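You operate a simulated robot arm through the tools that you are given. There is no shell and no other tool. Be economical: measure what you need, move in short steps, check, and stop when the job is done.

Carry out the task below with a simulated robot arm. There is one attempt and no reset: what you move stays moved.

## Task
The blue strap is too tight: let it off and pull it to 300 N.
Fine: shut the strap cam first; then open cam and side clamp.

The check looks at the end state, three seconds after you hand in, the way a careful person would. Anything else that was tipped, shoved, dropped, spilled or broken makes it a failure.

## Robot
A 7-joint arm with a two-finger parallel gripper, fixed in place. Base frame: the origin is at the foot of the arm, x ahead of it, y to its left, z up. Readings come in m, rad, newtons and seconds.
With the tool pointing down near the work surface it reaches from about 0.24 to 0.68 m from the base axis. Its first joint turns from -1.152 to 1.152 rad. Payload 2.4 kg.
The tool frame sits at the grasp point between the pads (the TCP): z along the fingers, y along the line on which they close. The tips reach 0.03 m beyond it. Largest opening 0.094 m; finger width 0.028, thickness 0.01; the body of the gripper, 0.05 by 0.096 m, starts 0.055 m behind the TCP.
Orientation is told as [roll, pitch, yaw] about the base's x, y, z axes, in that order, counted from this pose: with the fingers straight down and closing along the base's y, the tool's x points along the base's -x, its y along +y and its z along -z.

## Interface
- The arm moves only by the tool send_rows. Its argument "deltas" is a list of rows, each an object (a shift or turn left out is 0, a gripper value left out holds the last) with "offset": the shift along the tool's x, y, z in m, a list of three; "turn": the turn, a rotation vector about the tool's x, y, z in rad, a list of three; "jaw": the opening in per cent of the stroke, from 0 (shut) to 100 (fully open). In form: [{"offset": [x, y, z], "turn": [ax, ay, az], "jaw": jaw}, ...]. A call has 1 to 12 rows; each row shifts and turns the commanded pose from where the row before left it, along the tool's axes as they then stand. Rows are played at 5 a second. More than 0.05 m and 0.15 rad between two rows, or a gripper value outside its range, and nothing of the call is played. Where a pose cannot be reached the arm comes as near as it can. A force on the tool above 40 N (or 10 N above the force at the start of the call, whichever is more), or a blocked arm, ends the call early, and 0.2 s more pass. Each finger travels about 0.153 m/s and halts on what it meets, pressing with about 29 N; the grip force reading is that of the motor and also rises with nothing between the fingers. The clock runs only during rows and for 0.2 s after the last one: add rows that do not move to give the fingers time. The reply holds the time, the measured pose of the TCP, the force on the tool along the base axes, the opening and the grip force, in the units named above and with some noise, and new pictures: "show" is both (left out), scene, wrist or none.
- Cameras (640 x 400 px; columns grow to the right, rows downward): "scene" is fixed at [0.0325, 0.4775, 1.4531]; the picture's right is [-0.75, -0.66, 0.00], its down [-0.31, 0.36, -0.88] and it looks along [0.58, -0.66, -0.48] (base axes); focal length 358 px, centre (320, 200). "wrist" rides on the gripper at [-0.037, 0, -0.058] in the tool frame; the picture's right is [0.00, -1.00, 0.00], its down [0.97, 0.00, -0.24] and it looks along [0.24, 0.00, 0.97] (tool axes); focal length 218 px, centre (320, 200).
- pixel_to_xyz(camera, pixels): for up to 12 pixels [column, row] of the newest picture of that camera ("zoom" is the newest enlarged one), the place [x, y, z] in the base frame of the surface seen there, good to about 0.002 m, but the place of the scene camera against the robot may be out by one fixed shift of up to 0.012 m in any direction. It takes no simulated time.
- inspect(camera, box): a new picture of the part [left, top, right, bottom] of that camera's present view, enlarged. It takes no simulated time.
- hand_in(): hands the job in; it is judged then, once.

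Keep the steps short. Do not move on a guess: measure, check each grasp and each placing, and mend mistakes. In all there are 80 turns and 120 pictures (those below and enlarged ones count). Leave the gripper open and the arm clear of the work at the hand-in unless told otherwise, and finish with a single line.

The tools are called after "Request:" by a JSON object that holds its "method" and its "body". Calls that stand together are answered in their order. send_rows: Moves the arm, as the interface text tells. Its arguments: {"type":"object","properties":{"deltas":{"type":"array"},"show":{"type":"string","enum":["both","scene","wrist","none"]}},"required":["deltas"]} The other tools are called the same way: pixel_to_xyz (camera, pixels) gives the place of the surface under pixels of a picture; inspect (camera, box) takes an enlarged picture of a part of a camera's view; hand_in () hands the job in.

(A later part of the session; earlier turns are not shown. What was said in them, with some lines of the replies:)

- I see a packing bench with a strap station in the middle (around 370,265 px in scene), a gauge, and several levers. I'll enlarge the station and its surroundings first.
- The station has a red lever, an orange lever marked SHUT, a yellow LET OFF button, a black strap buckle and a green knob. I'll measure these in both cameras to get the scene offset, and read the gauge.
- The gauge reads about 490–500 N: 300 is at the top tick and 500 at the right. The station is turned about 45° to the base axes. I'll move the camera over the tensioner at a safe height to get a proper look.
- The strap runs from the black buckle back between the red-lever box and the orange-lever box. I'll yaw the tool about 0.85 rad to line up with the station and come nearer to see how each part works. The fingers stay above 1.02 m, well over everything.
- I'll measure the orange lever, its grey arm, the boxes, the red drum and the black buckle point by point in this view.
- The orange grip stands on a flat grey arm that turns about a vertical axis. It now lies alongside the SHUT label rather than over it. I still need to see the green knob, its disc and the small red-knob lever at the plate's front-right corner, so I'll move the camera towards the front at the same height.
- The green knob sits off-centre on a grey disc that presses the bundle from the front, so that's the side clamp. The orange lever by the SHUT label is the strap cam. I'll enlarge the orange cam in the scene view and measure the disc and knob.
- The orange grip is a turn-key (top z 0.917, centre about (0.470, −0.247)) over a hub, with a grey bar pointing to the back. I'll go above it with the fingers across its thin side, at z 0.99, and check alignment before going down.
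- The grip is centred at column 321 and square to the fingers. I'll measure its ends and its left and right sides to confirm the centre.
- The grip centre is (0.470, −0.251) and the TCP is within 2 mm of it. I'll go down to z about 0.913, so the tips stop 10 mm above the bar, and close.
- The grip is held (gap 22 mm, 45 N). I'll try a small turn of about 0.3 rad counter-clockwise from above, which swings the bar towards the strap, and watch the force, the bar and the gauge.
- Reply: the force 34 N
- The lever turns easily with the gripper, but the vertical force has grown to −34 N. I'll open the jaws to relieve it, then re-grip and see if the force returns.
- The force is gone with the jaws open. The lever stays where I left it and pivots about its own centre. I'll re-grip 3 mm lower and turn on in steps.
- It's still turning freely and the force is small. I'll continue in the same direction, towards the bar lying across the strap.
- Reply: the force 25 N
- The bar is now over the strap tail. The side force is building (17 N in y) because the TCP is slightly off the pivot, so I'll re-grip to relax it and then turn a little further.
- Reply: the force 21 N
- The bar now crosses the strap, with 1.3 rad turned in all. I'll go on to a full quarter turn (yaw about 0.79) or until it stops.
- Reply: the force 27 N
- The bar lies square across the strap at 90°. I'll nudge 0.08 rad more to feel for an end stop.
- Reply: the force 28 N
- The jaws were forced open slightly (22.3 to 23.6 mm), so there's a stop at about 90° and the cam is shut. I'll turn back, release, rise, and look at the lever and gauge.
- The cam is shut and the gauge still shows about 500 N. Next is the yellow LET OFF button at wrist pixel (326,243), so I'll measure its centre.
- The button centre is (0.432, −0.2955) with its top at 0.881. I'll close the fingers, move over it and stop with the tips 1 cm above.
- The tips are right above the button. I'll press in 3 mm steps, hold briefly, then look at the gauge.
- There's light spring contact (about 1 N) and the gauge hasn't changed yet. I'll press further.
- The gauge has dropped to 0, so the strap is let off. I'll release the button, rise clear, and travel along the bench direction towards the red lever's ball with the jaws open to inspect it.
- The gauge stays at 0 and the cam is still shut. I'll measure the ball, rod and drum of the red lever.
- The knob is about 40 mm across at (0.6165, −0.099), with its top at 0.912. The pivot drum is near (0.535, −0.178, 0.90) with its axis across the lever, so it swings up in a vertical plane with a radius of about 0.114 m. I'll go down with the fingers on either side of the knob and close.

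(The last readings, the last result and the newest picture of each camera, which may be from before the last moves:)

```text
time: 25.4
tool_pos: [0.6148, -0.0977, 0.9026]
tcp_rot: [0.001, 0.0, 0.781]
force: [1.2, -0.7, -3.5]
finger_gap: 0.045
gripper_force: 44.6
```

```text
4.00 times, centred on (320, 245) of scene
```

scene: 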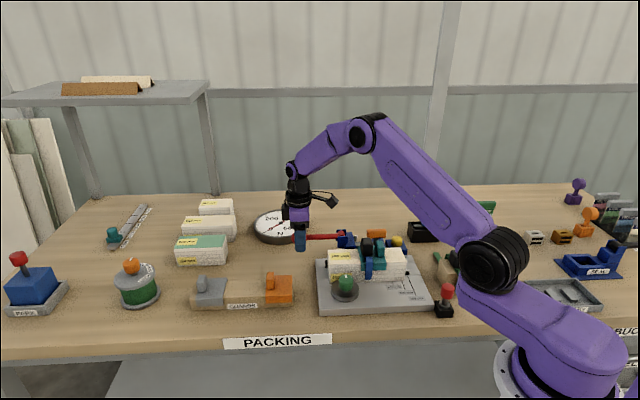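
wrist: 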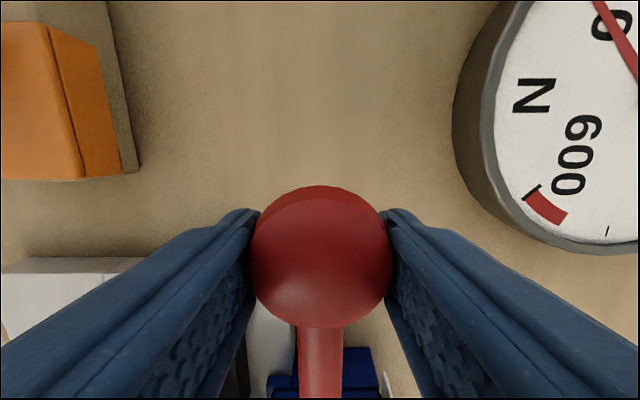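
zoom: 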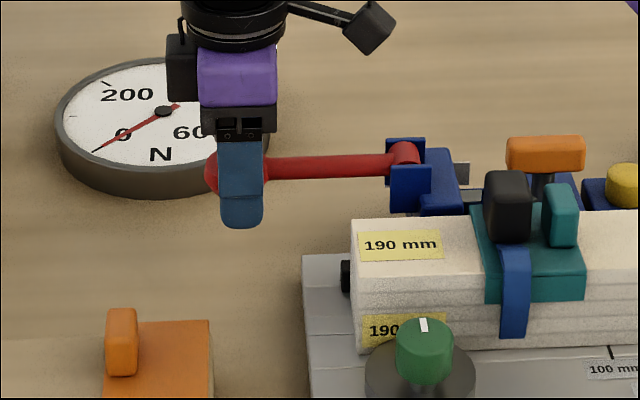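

The knob is held (45 mm, 45 N). I'll lift along the arc to about 0.3 rad and watch the gauge and force.

Request:
{"method": "send_rows", "body": {"deltas": [{"offset": [0.0006, 0, -0.0114]}, {"offset": [0.0017, 0, -0.0112]}, {"offset": [0.0028, 0, -0.011]}, {}], "show": "none"}}

Request:
{"method": "inspect", "body": {"camera": "scene", "box": [240, 175, 400, 275]}}

```text
time: 25.8
tool_pos: [0.6155, -0.0998, 0.905]
tcp_rot: [-0.001, 0.0, 0.782]
force: [10.2, -2.0, -15.0]
finger_gap: 0.0452
gripper_force: 45.4
stopped in row 1: the force on the tool passed its limit (the readings are from after the stop); the commanded pose is now the measured one
```

```text
4.00 times, centred on (320, 225) of scene
```

zoom: 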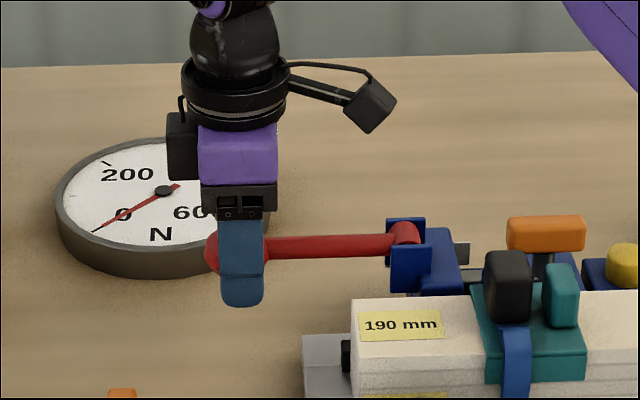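

Lifting is resisted at once and the lever didn't move, so the rest position is its upper stop. I'll try a small gentle push down instead.

Request:
{"method": "send_rows", "body": {"deltas": [{"offset": [0, 0, 0.004]}, {"offset": [0, 0, 0.004]}, {"offset": [0, 0, 0.003]}], "show": "none"}}

Request:
{"method": "inspect", "body": {"camera": "scene", "box": [240, 175, 400, 275]}}

```text
time: 26.6
tool_pos: [0.6139, -0.0996, 0.8953]
tcp_rot: [0.003, 0.001, 0.783]
force: [4.8, -0.3, 12.2]
finger_gap: 0.0453
gripper_force: 44.9
```

```text
4.00 times, centred on (320, 225) of scene
```

zoom: 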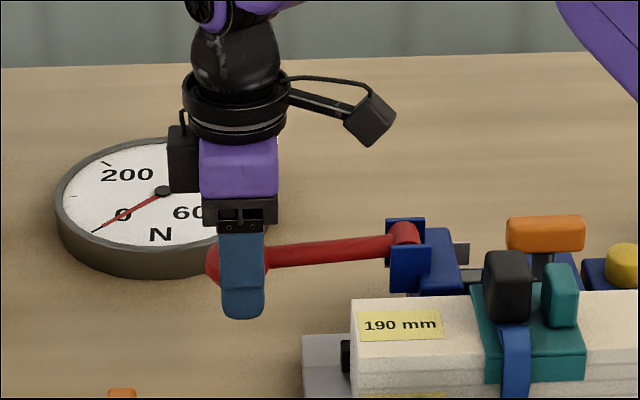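

The lever moves down against a spring (12 N), so it's a pump stroke downward. My gripping tips would meet the bench on a full stroke. I'll let it return, release, rise, and press the knob from above with closed fingers instead.

Request:
{"method": "send_rows", "body": {"deltas": [{"offset": [0, 0, -0.007]}, {"jaw": 65}, {"jaw": 65}, {"offset": [0, 0, -0.03]}, {"offset": [0, 0, -0.03], "jaw": 0}, {"jaw": 0}, {"jaw": 0}], "show": "both"}}

Request:
{"method": "inspect", "body": {"camera": "scene", "box": [240, 175, 400, 275]}}

```text
time: 28.1
tool_pos: [0.6142, -0.1003, 0.9607]
tcp_rot: [0.001, 0.001, 0.782]
force: [0.6, 0.4, 0.0]
finger_gap: 0.0001
gripper_force: 28.8
```

scene: 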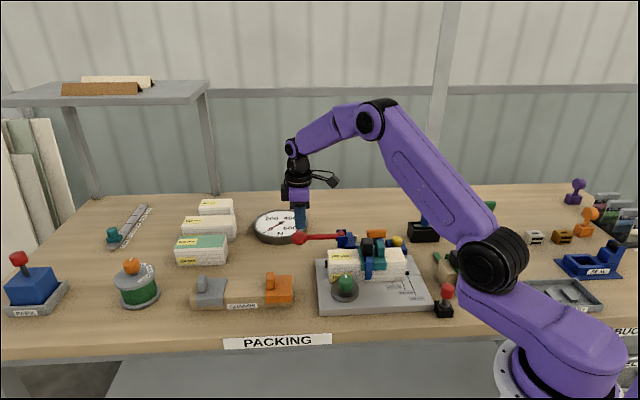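
wrist: 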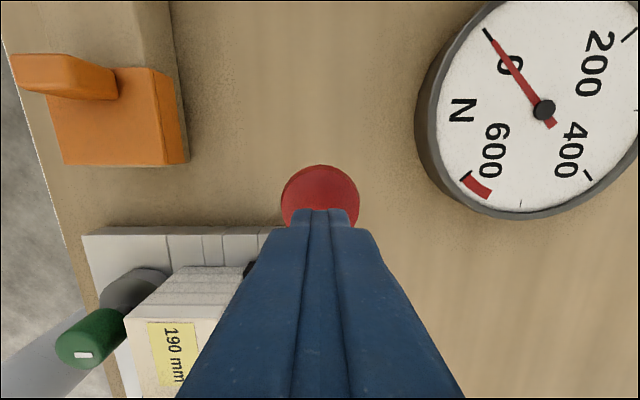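

```text
4.00 times, centred on (320, 225) of scene
```

zoom: 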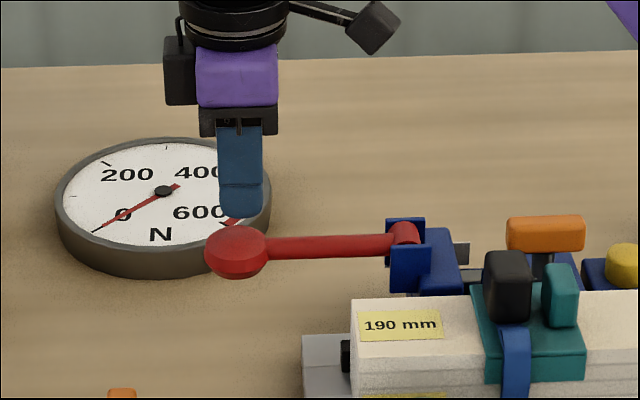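

The lever has sprung back up, and I can read the gauge in the wrist view (0 N). I'll press the knob down about 2 cm.

Request:
{"method": "send_rows", "body": {"deltas": [{"offset": [0, 0, 0.018]}, {"offset": [0, 0, 0.007]}, {"offset": [0, 0, 0.007]}, {"offset": [0, 0, 0.007]}], "show": "wrist"}}

Request:
{"method": "inspect", "body": {"camera": "scene", "box": [240, 175, 400, 275]}}

```text
time: 29.1
tool_pos: [0.6135, -0.0989, 0.9222]
tcp_rot: [0.001, -0.001, 0.782]
force: [1.7, -1.9, 3.1]
finger_gap: 0.0
gripper_force: 28.8
```

wrist: 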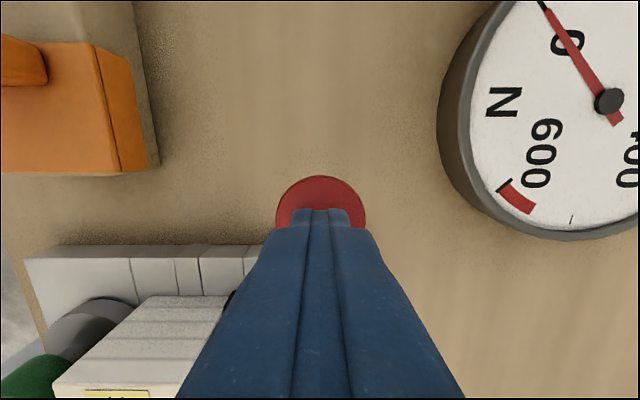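

```text
4.00 times, centred on (320, 225) of scene
```

zoom: 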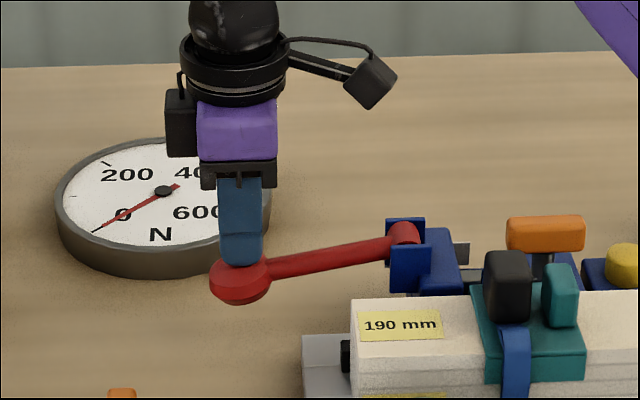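

It's pushing easily (3 N) with the lever down about 0.18 rad, and the gauge is still at 0. I'll go further down in small steps.

Request:
{"method": "send_rows", "body": {"deltas": [{"offset": [0.001, 0, 0.006]}, {"offset": [0.001, 0, 0.006]}, {"offset": [0.001, 0, 0.006]}], "show": "wrist"}}

Request:
{"method": "inspect", "body": {"camera": "scene", "box": [240, 175, 400, 275]}}

```text
time: 30.1
tool_pos: [0.6123, -0.1013, 0.9096]
tcp_rot: [-0.002, -0.002, 0.783]
force: [-4.3, 1.4, 11.5]
finger_gap: 0.0001
gripper_force: 29.0
stopped in row 3: the force on the tool passed its limit (the readings are from after the stop); the commanded pose is now the measured one
```

wrist: 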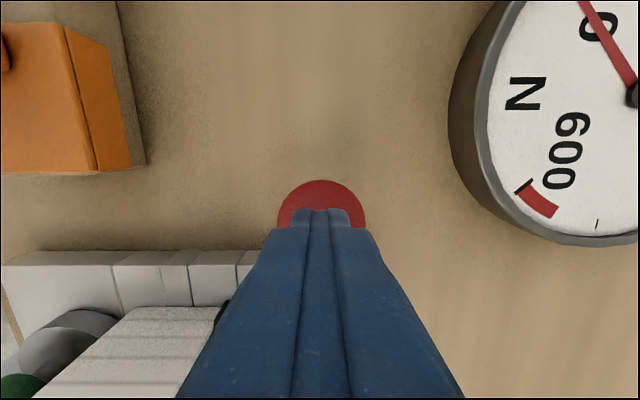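

```text
4.00 times, centred on (320, 225) of scene
```

zoom: 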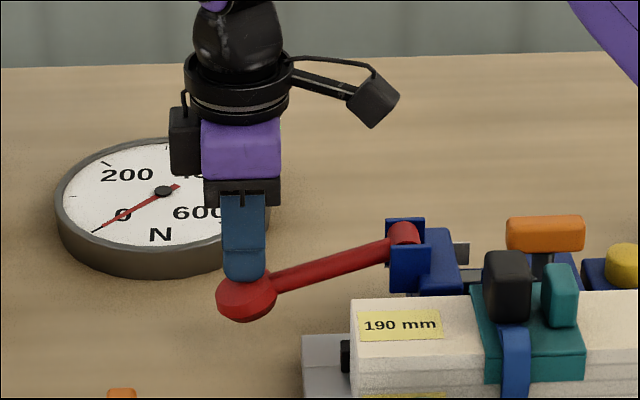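

The lever hit its lower stop at about 0.32 rad. The gauge still shows 0, so the first stroke may only take up slack, or it may count on the return. I'll let it come up and check.

Request:
{"method": "send_rows", "body": {"deltas": [{"offset": [-0.001, 0, -0.015]}, {"offset": [-0.002, 0, -0.02]}, {}], "show": "wrist"}}

Request:
{"method": "inspect", "body": {"camera": "scene", "box": [240, 175, 400, 275]}}

```text
time: 30.9
tool_pos: [0.616, -0.099, 0.9441]
tcp_rot: [-0.001, -0.002, 0.784]
force: [0.1, -0.1, 0.2]
finger_gap: 0.0
gripper_force: 28.8
```

wrist: 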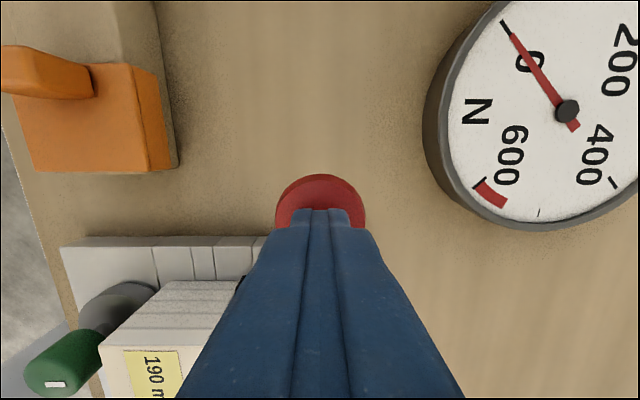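

```text
4.00 times, centred on (320, 225) of scene
```

zoom: 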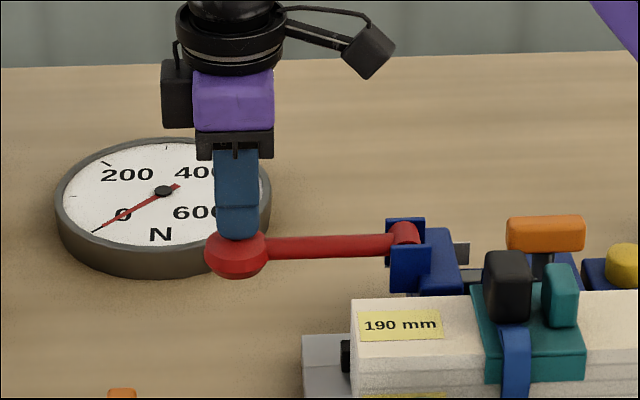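

Still 0. I'll do another full stroke and look again before drawing conclusions.

Request:
{"method": "send_rows", "body": {"deltas": [{"offset": [0.001, 0, 0.012]}, {"offset": [0.001, 0, 0.011]}, {"offset": [0.001, 0, 0.008]}, {"offset": [0, 0, 0.002]}], "show": "none"}}

Request:
{"method": "inspect", "body": {"camera": "scene", "box": [240, 195, 440, 320]}}

```text
time: 31.9
tool_pos: [0.6144, -0.1012, 0.9103]
tcp_rot: [-0.001, -0.002, 0.784]
force: [0.1, 2.4, 6.0]
finger_gap: 0.0
gripper_force: 29.0
```

```text
3.20 times, centred on (340, 258) of scene
```

zoom: 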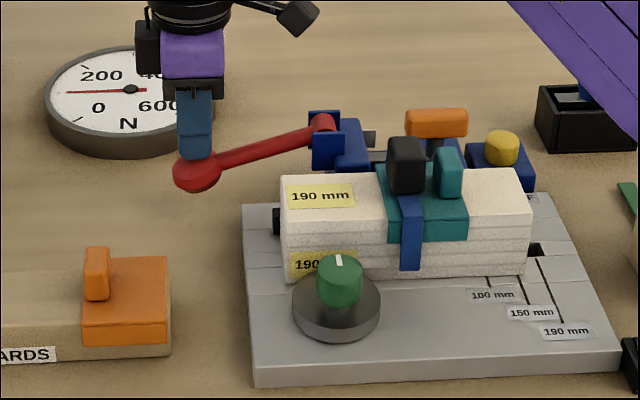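

The gauge jumped to about 100 N, so the pump works with the cam shut. I'll return the lever and check that it holds.

Request:
{"method": "send_rows", "body": {"deltas": [{"offset": [-0.001, 0, -0.015]}, {"offset": [-0.002, 0, -0.02]}, {}], "show": "none"}}

Request:
{"method": "inspect", "body": {"camera": "scene", "box": [240, 195, 340, 258]}}

```text
time: 32.7
tool_pos: [0.6152, -0.0984, 0.9439]
tcp_rot: [0.001, 0.0, 0.783]
force: [0.4, -0.4, 0.5]
finger_gap: 0.0
gripper_force: 29.3
```

```text
6.35 times, centred on (290, 226) of scene
```

zoom: 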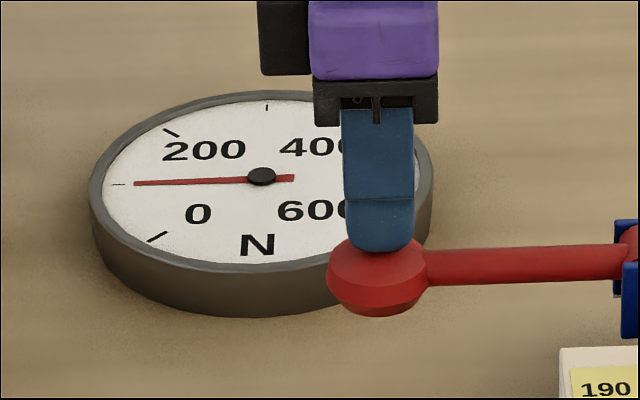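

It holds at about 100 N. I'll make a third stroke and return.

Request:
{"method": "send_rows", "body": {"deltas": [{"offset": [0.001, 0, 0.012]}, {"offset": [0.001, 0, 0.011]}, {"offset": [0.001, 0, 0.008]}, {"offset": [0, 0, 0.002]}, {"offset": [-0.001, 0, -0.015]}, {"offset": [-0.002, 0, -0.019]}, {}], "show": "none"}}

Request:
{"method": "inspect", "body": {"camera": "scene", "box": [240, 195, 340, 258]}}

```text
time: 34.3
tool_pos: [0.6148, -0.098, 0.9476]
tcp_rot: [-0.002, 0.0, 0.783]
force: [0.0, -0.5, 0.4]
finger_gap: 0.0002
gripper_force: 28.9
```

```text
6.35 times, centred on (290, 226) of scene
```

zoom: 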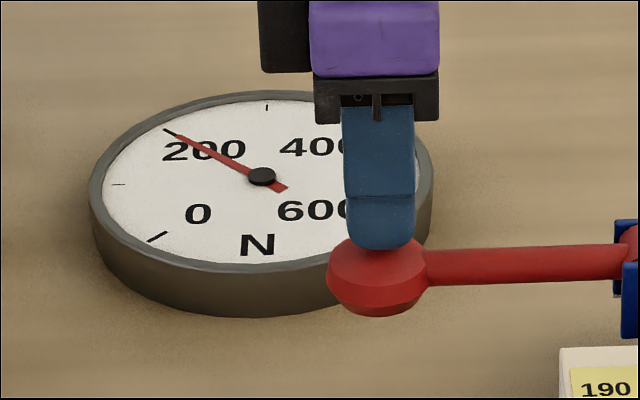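

It reads about 200 N. One more full stroke should give 300.

Request:
{"method": "send_rows", "body": {"deltas": [{"offset": [0.001, 0, 0.015]}, {"offset": [0.001, 0, 0.011]}, {"offset": [0.001, 0, 0.008]}, {"offset": [0, 0, 0.002]}, {"offset": [-0.001, 0, -0.015]}, {"offset": [-0.002, 0, -0.022]}, {}], "show": "none"}}

Request:
{"method": "inspect", "body": {"camera": "scene", "box": [240, 195, 340, 258]}}

```text
time: 35.9
tool_pos: [0.6146, -0.0997, 0.9478]
tcp_rot: [0.001, 0.0, 0.784]
force: [0.0, -0.9, 0.0]
finger_gap: 0.0
gripper_force: 29.1
```

```text
6.35 times, centred on (290, 226) of scene
```

zoom: 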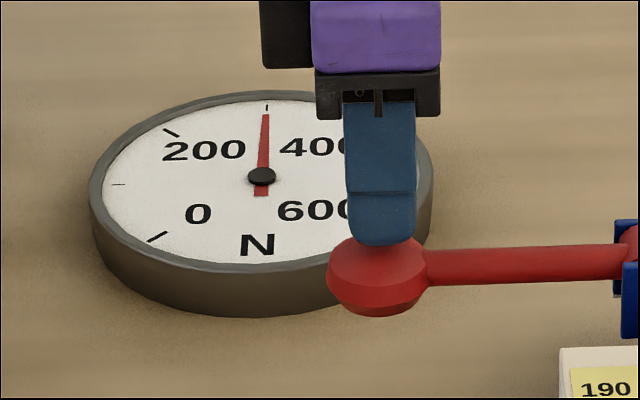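

The gauge reads 300 N. Next I'll rise and go back over the orange cam with the jaws part open, to open it.

Request:
{"method": "send_rows", "body": {"deltas": [{"offset": [0, 0, -0.04]}, {"offset": [0, 0, -0.03], "jaw": 45}, {"offset": [0.042, -0.001, 0]}, {"offset": [0.042, -0.001, 0]}, {"offset": [0.042, -0.001, 0]}, {"offset": [0.042, -0.001, 0]}, {"offset": [0.04, 0, 0]}, {"offset": [0, 0, 0.03]}, {}], "show": "both"}}

Request:
{"method": "inspect", "body": {"camera": "scene", "box": [240, 195, 440, 320]}}

Request:
{"method": "pixel_to_xyz", "body": {"camera": "wrist", "pixels": [[320, 175], [320, 200], [320, 230], [312, 200], [328, 200]]}}

```text
time: 37.9
tool_pos: [0.4685, -0.2483, 0.989]
tcp_rot: [-0.002, -0.002, 0.785]
force: [-0.1, -0.3, 0.3]
finger_gap: 0.0423
gripper_force: 0.0
```

scene: 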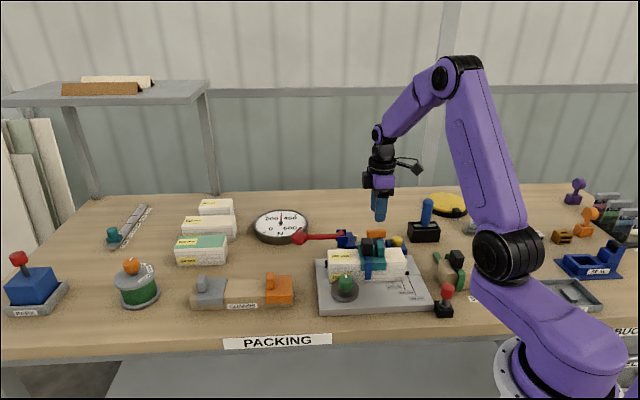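
wrist: 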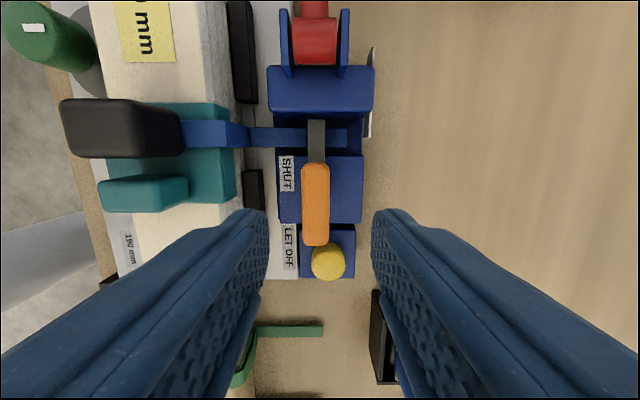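

```text
3.20 times, centred on (340, 258) of scene
```

zoom: 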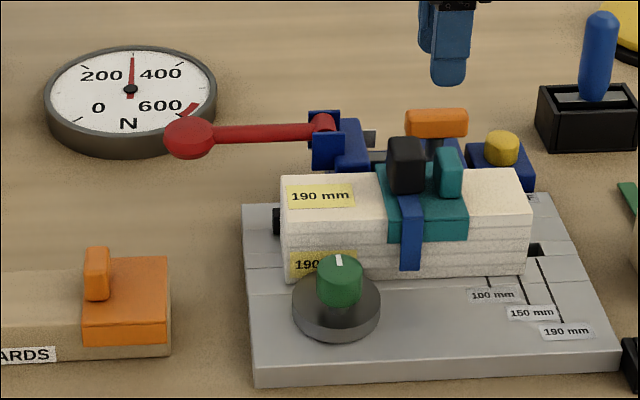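

```text
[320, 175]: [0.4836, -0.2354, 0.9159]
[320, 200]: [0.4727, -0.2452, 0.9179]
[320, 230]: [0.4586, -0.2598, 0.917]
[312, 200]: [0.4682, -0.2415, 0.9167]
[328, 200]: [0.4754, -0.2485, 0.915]
```

The gauge holds 300 N. The orange grip is 2.5 mm left of centre, so I'll shift by that, go down, grip, and turn back clockwise in parts.

Request:
{"method": "send_rows", "body": {"deltas": [{"offset": [0, 0.0025, 0.04]}, {"offset": [0, 0, 0.035]}, {}, {"jaw": 0}, {"jaw": 0}, {"jaw": 0}, {"turn": [0, 0, 0.1]}, {"turn": [0, 0, 0.1]}, {"turn": [0, 0, 0.1]}, {"turn": [0, 0, 0.1]}, {}], "show": "wrist"}}

Request:
{"method": "inspect", "body": {"camera": "scene", "box": [240, 195, 440, 320]}}

```text
time: 40.3
tool_pos: [0.4671, -0.2473, 0.9124]
tcp_rot: [0.002, 0.0, 0.381]
force: [-8.1, -6.9, -7.9]
finger_gap: 0.0224
gripper_force: 45.0
```

wrist: 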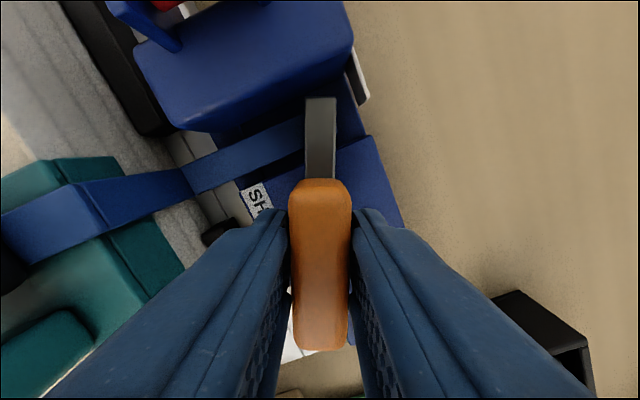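

```text
3.20 times, centred on (340, 258) of scene
```

zoom: 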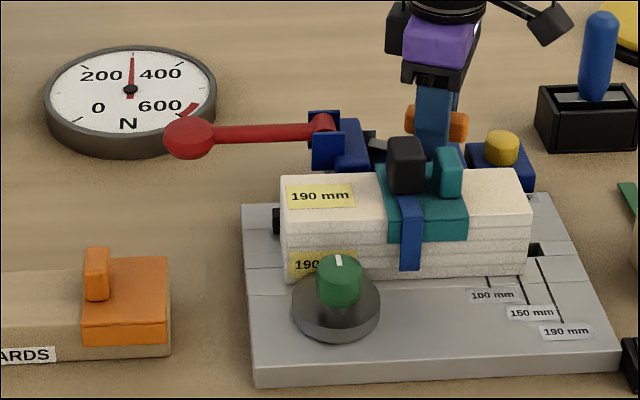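

The lever is turning back and the gauge still shows 300. I'll continue with one re-grip on the way.

Request:
{"method": "send_rows", "body": {"deltas": [{"turn": [0, 0, 0.1]}, {"turn": [0, 0, 0.1]}, {"turn": [0, 0, 0.1]}, {"jaw": 40}, {"jaw": 40}, {"jaw": 0}, {"jaw": 0}, {"jaw": 0}, {"turn": [0, 0, 0.1]}, {"turn": [0, 0, 0.1]}, {"turn": [0, 0, 0.1]}, {}], "show": "wrist"}}

Request:
{"method": "inspect", "body": {"camera": "scene", "box": [240, 195, 440, 320]}}

```text
time: 42.9
tool_pos: [0.4693, -0.2477, 0.9129]
tcp_rot: [-0.002, -0.007, -0.217]
force: [14.6, -16.2, 3.0]
finger_gap: 0.0221
gripper_force: 45.2
```

wrist: 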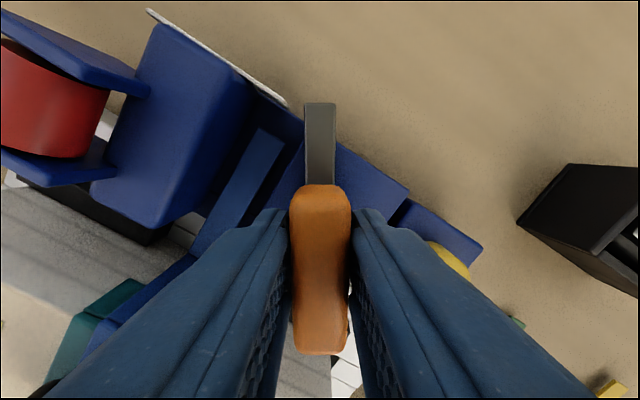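

```text
3.20 times, centred on (340, 258) of scene
```

zoom: 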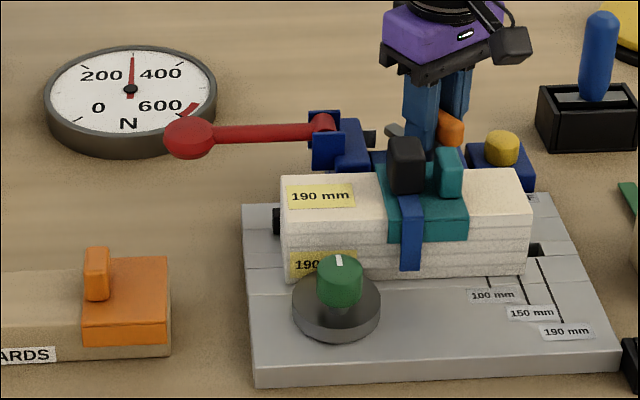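

The gauge holds at 300 N. I'll re-grip and finish the turn to the open position (yaw about −0.787), plus a touch more to find the stop.

Request:
{"method": "send_rows", "body": {"deltas": [{"jaw": 40}, {"jaw": 40}, {"jaw": 0}, {"jaw": 0}, {"jaw": 0}, {"turn": [0, 0, 0.12]}, {"turn": [0, 0, 0.12]}, {"turn": [0, 0, 0.12]}, {"turn": [0, 0, 0.12]}, {"turn": [0, 0, 0.1]}, {}], "show": "wrist"}}

Request:
{"method": "inspect", "body": {"camera": "scene", "box": [240, 195, 440, 320]}}

```text
time: 45.3
tool_pos: [0.4668, -0.2475, 0.9123]
tcp_rot: [-0.001, 0.003, -0.797]
force: [-18.5, -16.0, -18.5]
finger_gap: 0.0227
gripper_force: 44.9
```

wrist: 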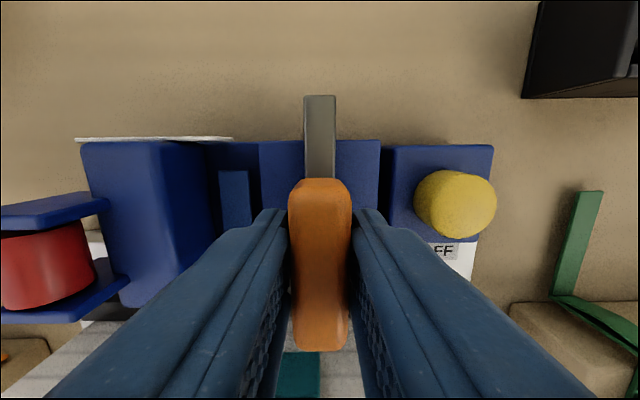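

```text
3.20 times, centred on (340, 258) of scene
```

zoom: 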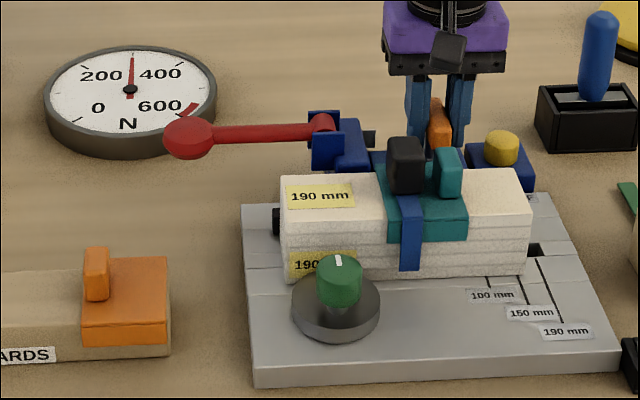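

The cam is back in its open position and the gauge holds 300 N. I'll release, rise, and go over the green side-clamp knob to look at it from above.

Request:
{"method": "send_rows", "body": {"deltas": [{"jaw": 45}, {"jaw": 45}, {"offset": [0, 0, -0.045]}, {"offset": [0, 0, -0.045]}, {"offset": [0, 0, -0.03]}, {"offset": [0.0365, 0.026, 0], "jaw": 60}, {"offset": [0.0365, 0.026, 0]}, {"offset": [0.0365, 0.026, 0]}, {"offset": [0.0365, 0.026, 0]}, {}], "show": "both"}}

Request:
{"method": "inspect", "body": {"camera": "scene", "box": [240, 195, 440, 320]}}

Request:
{"method": "inspect", "body": {"camera": "wrist", "box": [220, 60, 420, 260]}}

```text
time: 47.5
tool_pos: [0.4394, -0.0709, 1.0319]
tcp_rot: [0.002, -0.002, -0.797]
force: [0.3, -0.1, 0.1]
finger_gap: 0.0564
gripper_force: 0.1
```

scene: 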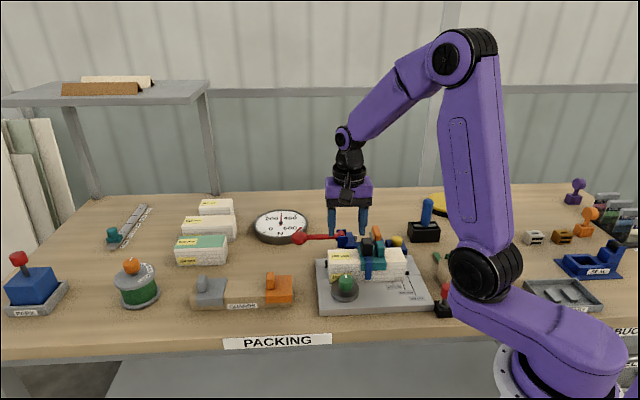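
wrist: 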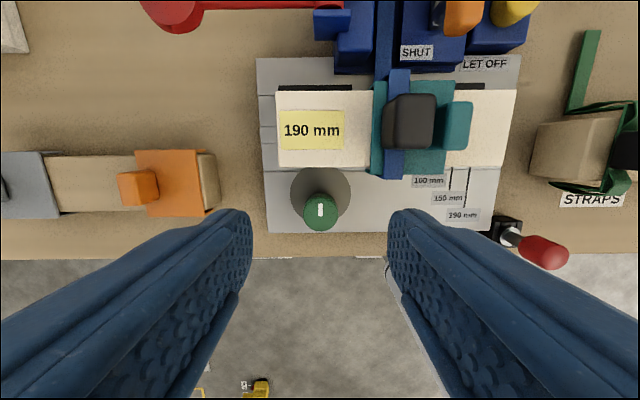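

```text
3.20 times, centred on (340, 258) of scene
```

zoom: 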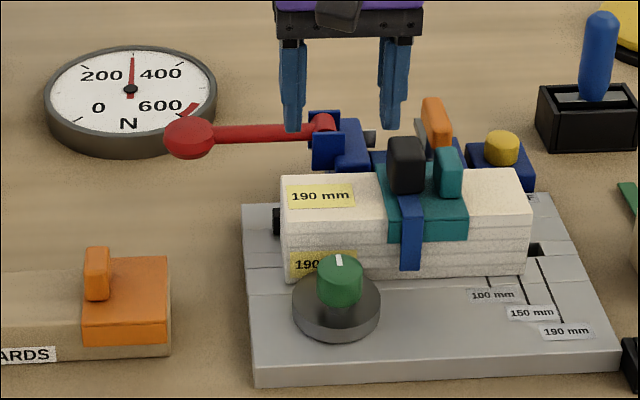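

```text
2.00 times, centred on (320, 160) of wrist
```

zoom: 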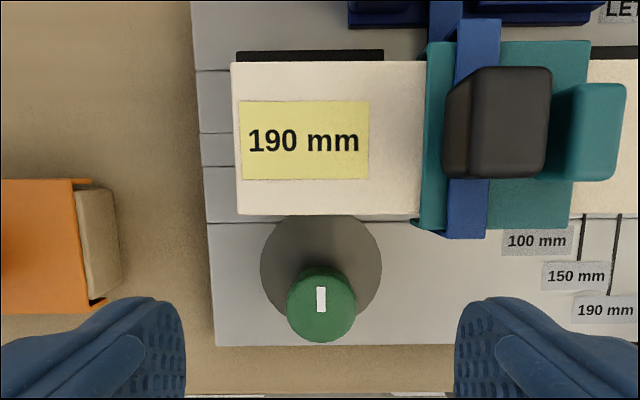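

The knob (wrist pixel 320,212) sits on the front part of its disc, whose rim runs from columns 290 to 350 and touches the bundle. I'll measure the knob and disc.

Request:
{"method": "pixel_to_xyz", "body": {"camera": "wrist", "pixels": [[320, 212], [307, 212], [333, 212], [320, 201], [320, 222], [293, 192], [347, 192], [320, 180], [300, 214], [341, 214], [320, 200], [320, 165]]}}

```text
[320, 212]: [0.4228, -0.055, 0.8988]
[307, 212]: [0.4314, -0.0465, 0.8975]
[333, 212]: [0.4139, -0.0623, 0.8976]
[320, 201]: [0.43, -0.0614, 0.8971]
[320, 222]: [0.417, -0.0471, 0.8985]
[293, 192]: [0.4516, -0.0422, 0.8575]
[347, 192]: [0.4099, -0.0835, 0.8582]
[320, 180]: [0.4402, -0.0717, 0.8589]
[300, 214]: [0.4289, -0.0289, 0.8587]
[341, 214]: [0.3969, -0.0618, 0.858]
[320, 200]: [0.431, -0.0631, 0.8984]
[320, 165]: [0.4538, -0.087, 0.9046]
```

The knob axis (0.4228, −0.0548) is about 6 mm in front of the disc centre, so the disc is now thrown against the bundle and clamped. I'll go down, with the tips 8 mm above the disc, and grip the knob.

Request:
{"method": "send_rows", "body": {"deltas": [{"offset": [0.0231, -0.0006, 0], "jaw": 55}, {"offset": [0, 0, 0.045]}, {"offset": [0, 0, 0.045]}, {"offset": [0, 0, 0.044]}, {}, {"jaw": 0}, {"jaw": 0}, {"jaw": 0}], "show": "both"}}

```text
time: 49.3
tool_pos: [0.4226, -0.0547, 0.8994]
tcp_rot: [-0.001, 0.005, -0.798]
force: [-16.1, -22.4, -8.6]
finger_gap: 0.0332
gripper_force: 44.8
```

scene: 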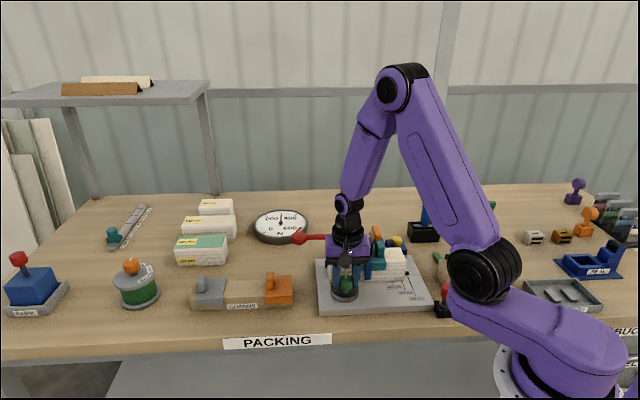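
wrist: 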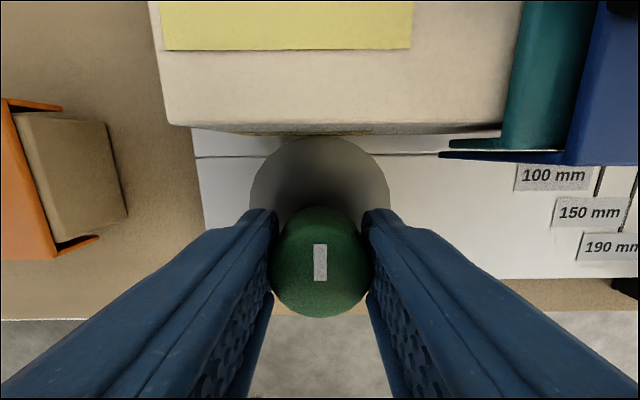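

The knob is held (33 mm) with a 27 N side load, because the knob lies 1–2 mm towards −y. I'll shift 1.5 mm that way to relieve it, then try 0.2 rad counter-clockwise.

Request:
{"method": "send_rows", "body": {"deltas": [{"offset": [0, -0.0015, 0]}, {"turn": [0, 0, -0.1]}, {"turn": [0, 0, -0.1]}, {}], "show": "wrist"}}

```text
time: 50.3
tool_pos: [0.4224, -0.0537, 0.8988]
tcp_rot: [0.002, 0.003, -0.595]
force: [-21.2, -8.9, 16.9]
finger_gap: 0.0334
gripper_force: 45.4
```

wrist: 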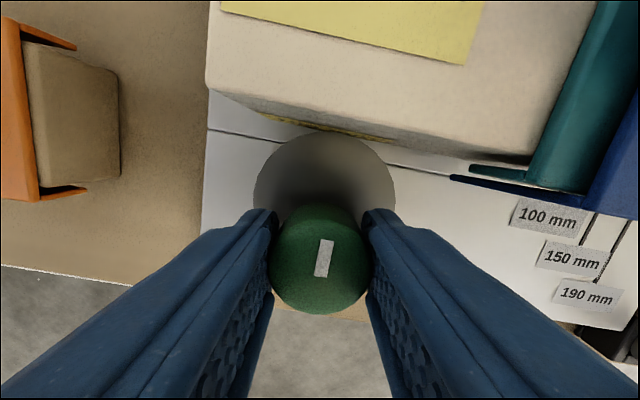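

The knob's mark stayed fixed in the world and the fingers slipped round it, so that way is a stop. I'll turn the other way (clockwise).

Request:
{"method": "send_rows", "body": {"deltas": [{"jaw": 50}, {"jaw": 50}, {"jaw": 0}, {"jaw": 0}, {"jaw": 0}, {"turn": [0, 0, 0.12]}, {"turn": [0, 0, 0.12]}, {"turn": [0, 0, 0.12]}, {"turn": [0, 0, 0.12]}, {}], "show": "wrist"}}

```text
time: 52.5
tool_pos: [0.4221, -0.056, 0.8981]
tcp_rot: [0.001, 0.0, -1.082]
force: [-11.1, -28.6, 17.8]
finger_gap: 0.0334
gripper_force: 44.9
```

wrist: 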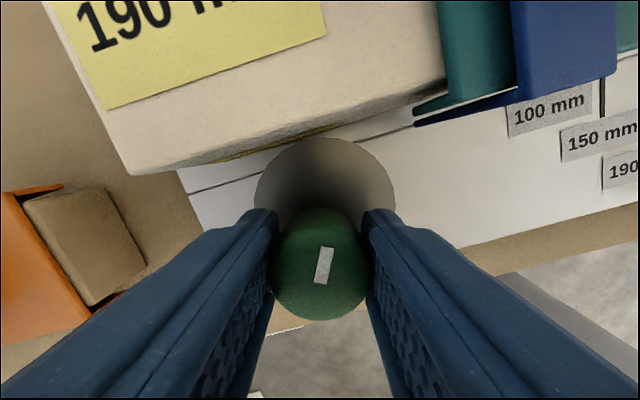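

The knob now follows the gripper clockwise (the mark is fixed in the view) and the disc is swinging off the bundle. I'll re-grip to relieve the side load and continue.

Request:
{"method": "send_rows", "body": {"deltas": [{"jaw": 50}, {"jaw": 50}, {"jaw": 0}, {"jaw": 0}, {"jaw": 0}, {"turn": [0, 0, 0.12]}, {"turn": [0, 0, 0.12]}, {"turn": [0, 0, 0.12]}, {"turn": [0, 0, 0.12]}, {}], "show": "wrist"}}

```text
time: 54.7
tool_pos: [0.4208, -0.0532, 0.8976]
tcp_rot: [-0.007, 0.0, -1.559]
force: [-21.6, -4.1, 13.6]
finger_gap: 0.0335
gripper_force: 45.3
```

wrist: 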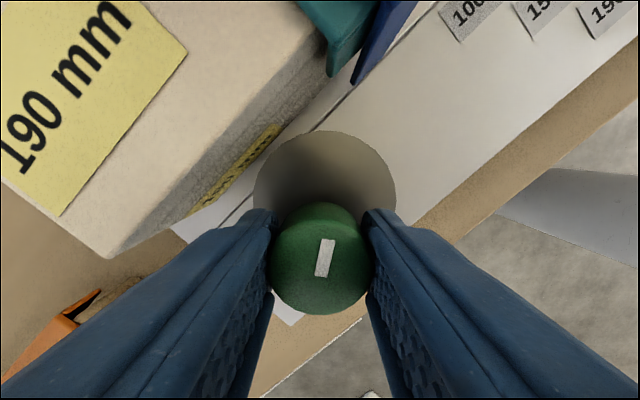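

It's still following, with no stop yet (0.97 rad so far). I'll continue, opening less when re-gripping so the fingers don't touch the bundle.

Request:
{"method": "send_rows", "body": {"deltas": [{"jaw": 40}, {"jaw": 40}, {"jaw": 0}, {"jaw": 0}, {"jaw": 0}, {"turn": [0, 0, 0.12]}, {"turn": [0, 0, 0.12]}, {"turn": [0, 0, 0.12]}, {"turn": [0, 0, 0.12]}, {}], "show": "both"}}

```text
time: 56.9
tool_pos: [0.4187, -0.0527, 0.8982]
tcp_rot: [-0.007, 0.0, -2.041]
force: [-17.2, -1.9, -20.4]
finger_gap: 0.0331
gripper_force: 45.1
```

scene: 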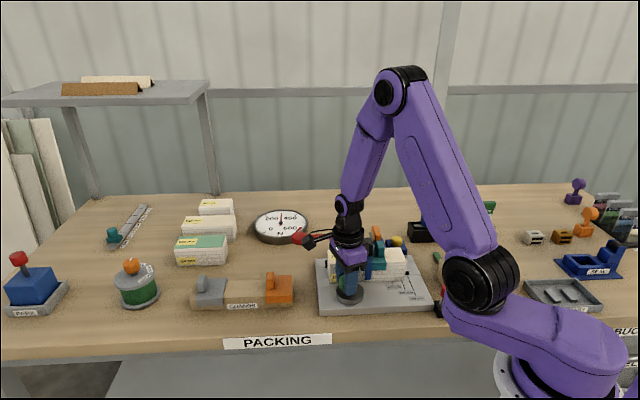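
wrist: 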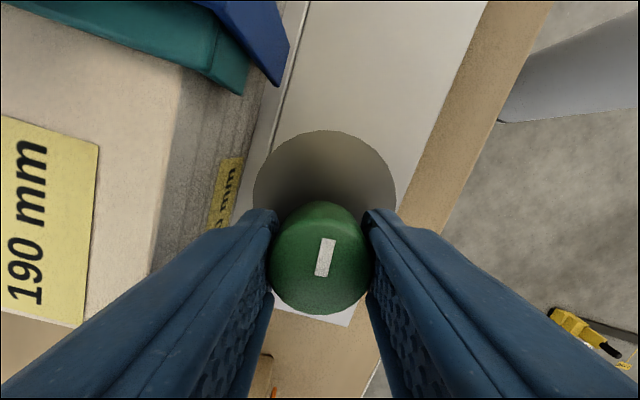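

It's at 1.45 rad and still following. There's a clear gap between disc and bundle now. I'll re-grip and go on to look for a stop near 90° or beyond.

Request:
{"method": "send_rows", "body": {"deltas": [{"jaw": 40}, {"jaw": 40}, {"jaw": 0}, {"jaw": 0}, {"jaw": 0}, {"turn": [0, 0, 0.1]}, {"turn": [0, 0, 0.1]}, {"turn": [0, 0, 0.1]}, {}], "show": "wrist"}}

```text
time: 58.9
tool_pos: [0.4197, -0.0544, 0.8974]
tcp_rot: [-0.008, -0.005, -2.34]
force: [-21.9, 3.5, 6.0]
finger_gap: 0.0336
gripper_force: 44.9
```

wrist: 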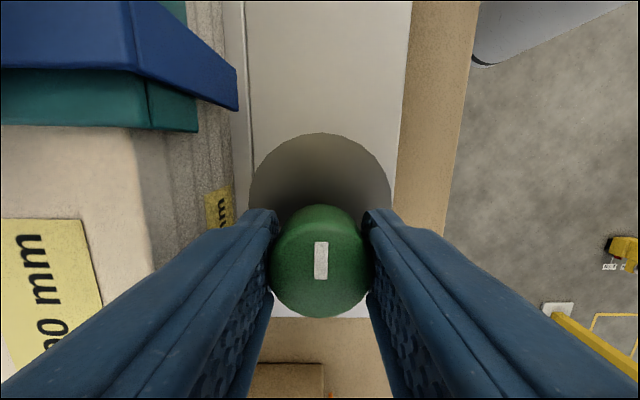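

The knob stopped: its mark slipped back to square with the plate, exactly 90° from the start, so the side clamp is fully open. I'll release with a small opening and rise straight up.

Request:
{"method": "send_rows", "body": {"deltas": [{"jaw": 42}, {"jaw": 42}, {"jaw": 42}, {"offset": [0, 0, -0.03]}, {"offset": [0, 0, -0.045]}, {"offset": [0, 0, -0.045]}, {"offset": [0, 0, -0.03], "jaw": 100}, {}], "show": "both"}}

Request:
{"method": "inspect", "body": {"camera": "scene", "box": [240, 195, 440, 320]}}

Request:
{"method": "inspect", "body": {"camera": "wrist", "box": [180, 40, 420, 240]}}

```text
time: 60.7
tool_pos: [0.4209, -0.0547, 1.0476]
tcp_rot: [0.0, 0.002, -2.337]
force: [0.4, 0.1, 0.1]
finger_gap: 0.0939
gripper_force: 0.0
```

scene: 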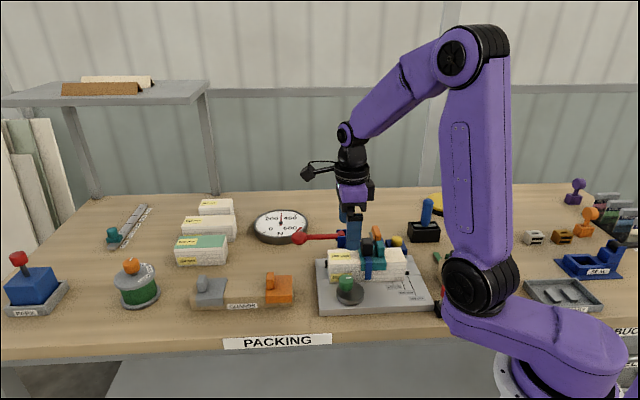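
wrist: 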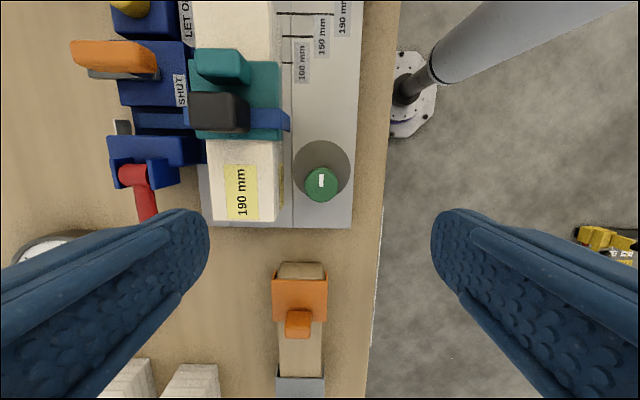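

```text
3.20 times, centred on (340, 258) of scene
```

zoom: 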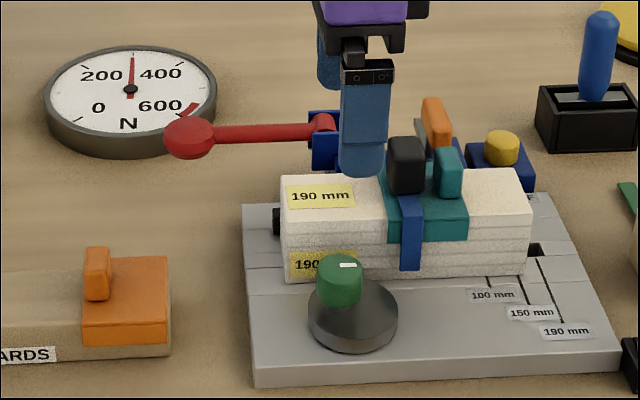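

```text
2.00 times, centred on (300, 140) of wrist
```

zoom: 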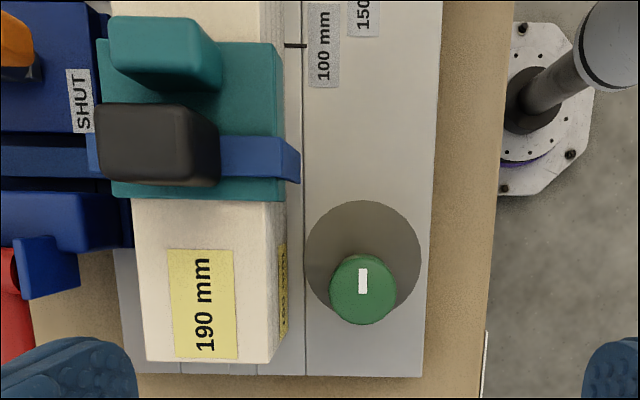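

The bundle is free of the disc, the gauge reads 300 N and nothing else has moved. I'll raise the arm well clear and do a last check of the cam and gauge.

Request:
{"method": "send_rows", "body": {"deltas": [{"offset": [0, 0, -0.045]}, {"offset": [0, 0, -0.045]}, {"offset": [0, 0, -0.04]}, {}, {}], "show": "wrist"}}

Request:
{"method": "inspect", "body": {"camera": "scene", "box": [240, 195, 440, 320]}}

Request:
{"method": "inspect", "body": {"camera": "wrist", "box": [140, 60, 340, 220]}}

```text
time: 61.9
tool_pos: [0.4228, -0.0556, 1.1771]
tcp_rot: [0.003, 0.001, -2.338]
force: [0.4, 0.0, 1.2]
finger_gap: 0.0941
gripper_force: 0.1
```

wrist: 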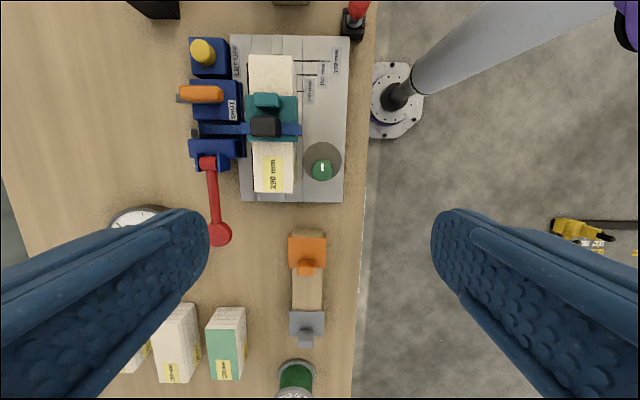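

```text
3.20 times, centred on (340, 258) of scene
```

zoom: 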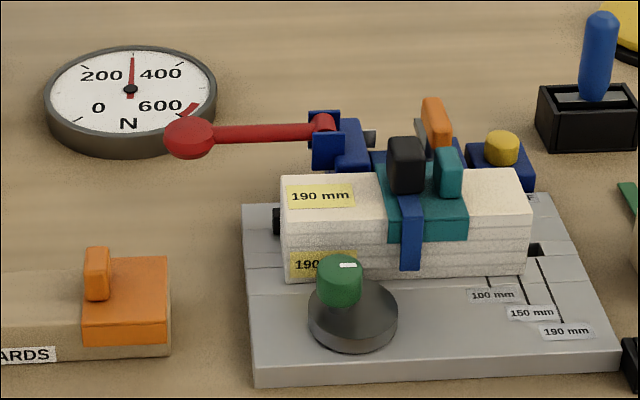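

```text
2.50 times, centred on (240, 140) of wrist
```

zoom: 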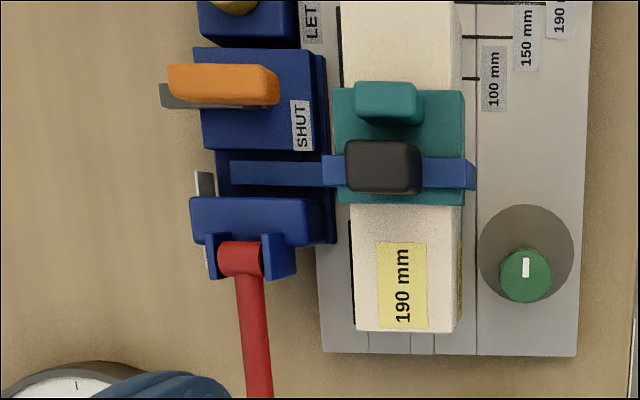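

The gauge is steady at 300 N, the cam and side clamp are open, the gripper is open and the arm is clear. I'm handing in.

Request:
{"method": "hand_in", "body": {}}

```text
The job is handed in.
```

The blue strap was let off to 0 and pulled back to 300 N with the strap cam shut; the cam and side clamp were then opened, and the gauge still read 300 N at hand-in.
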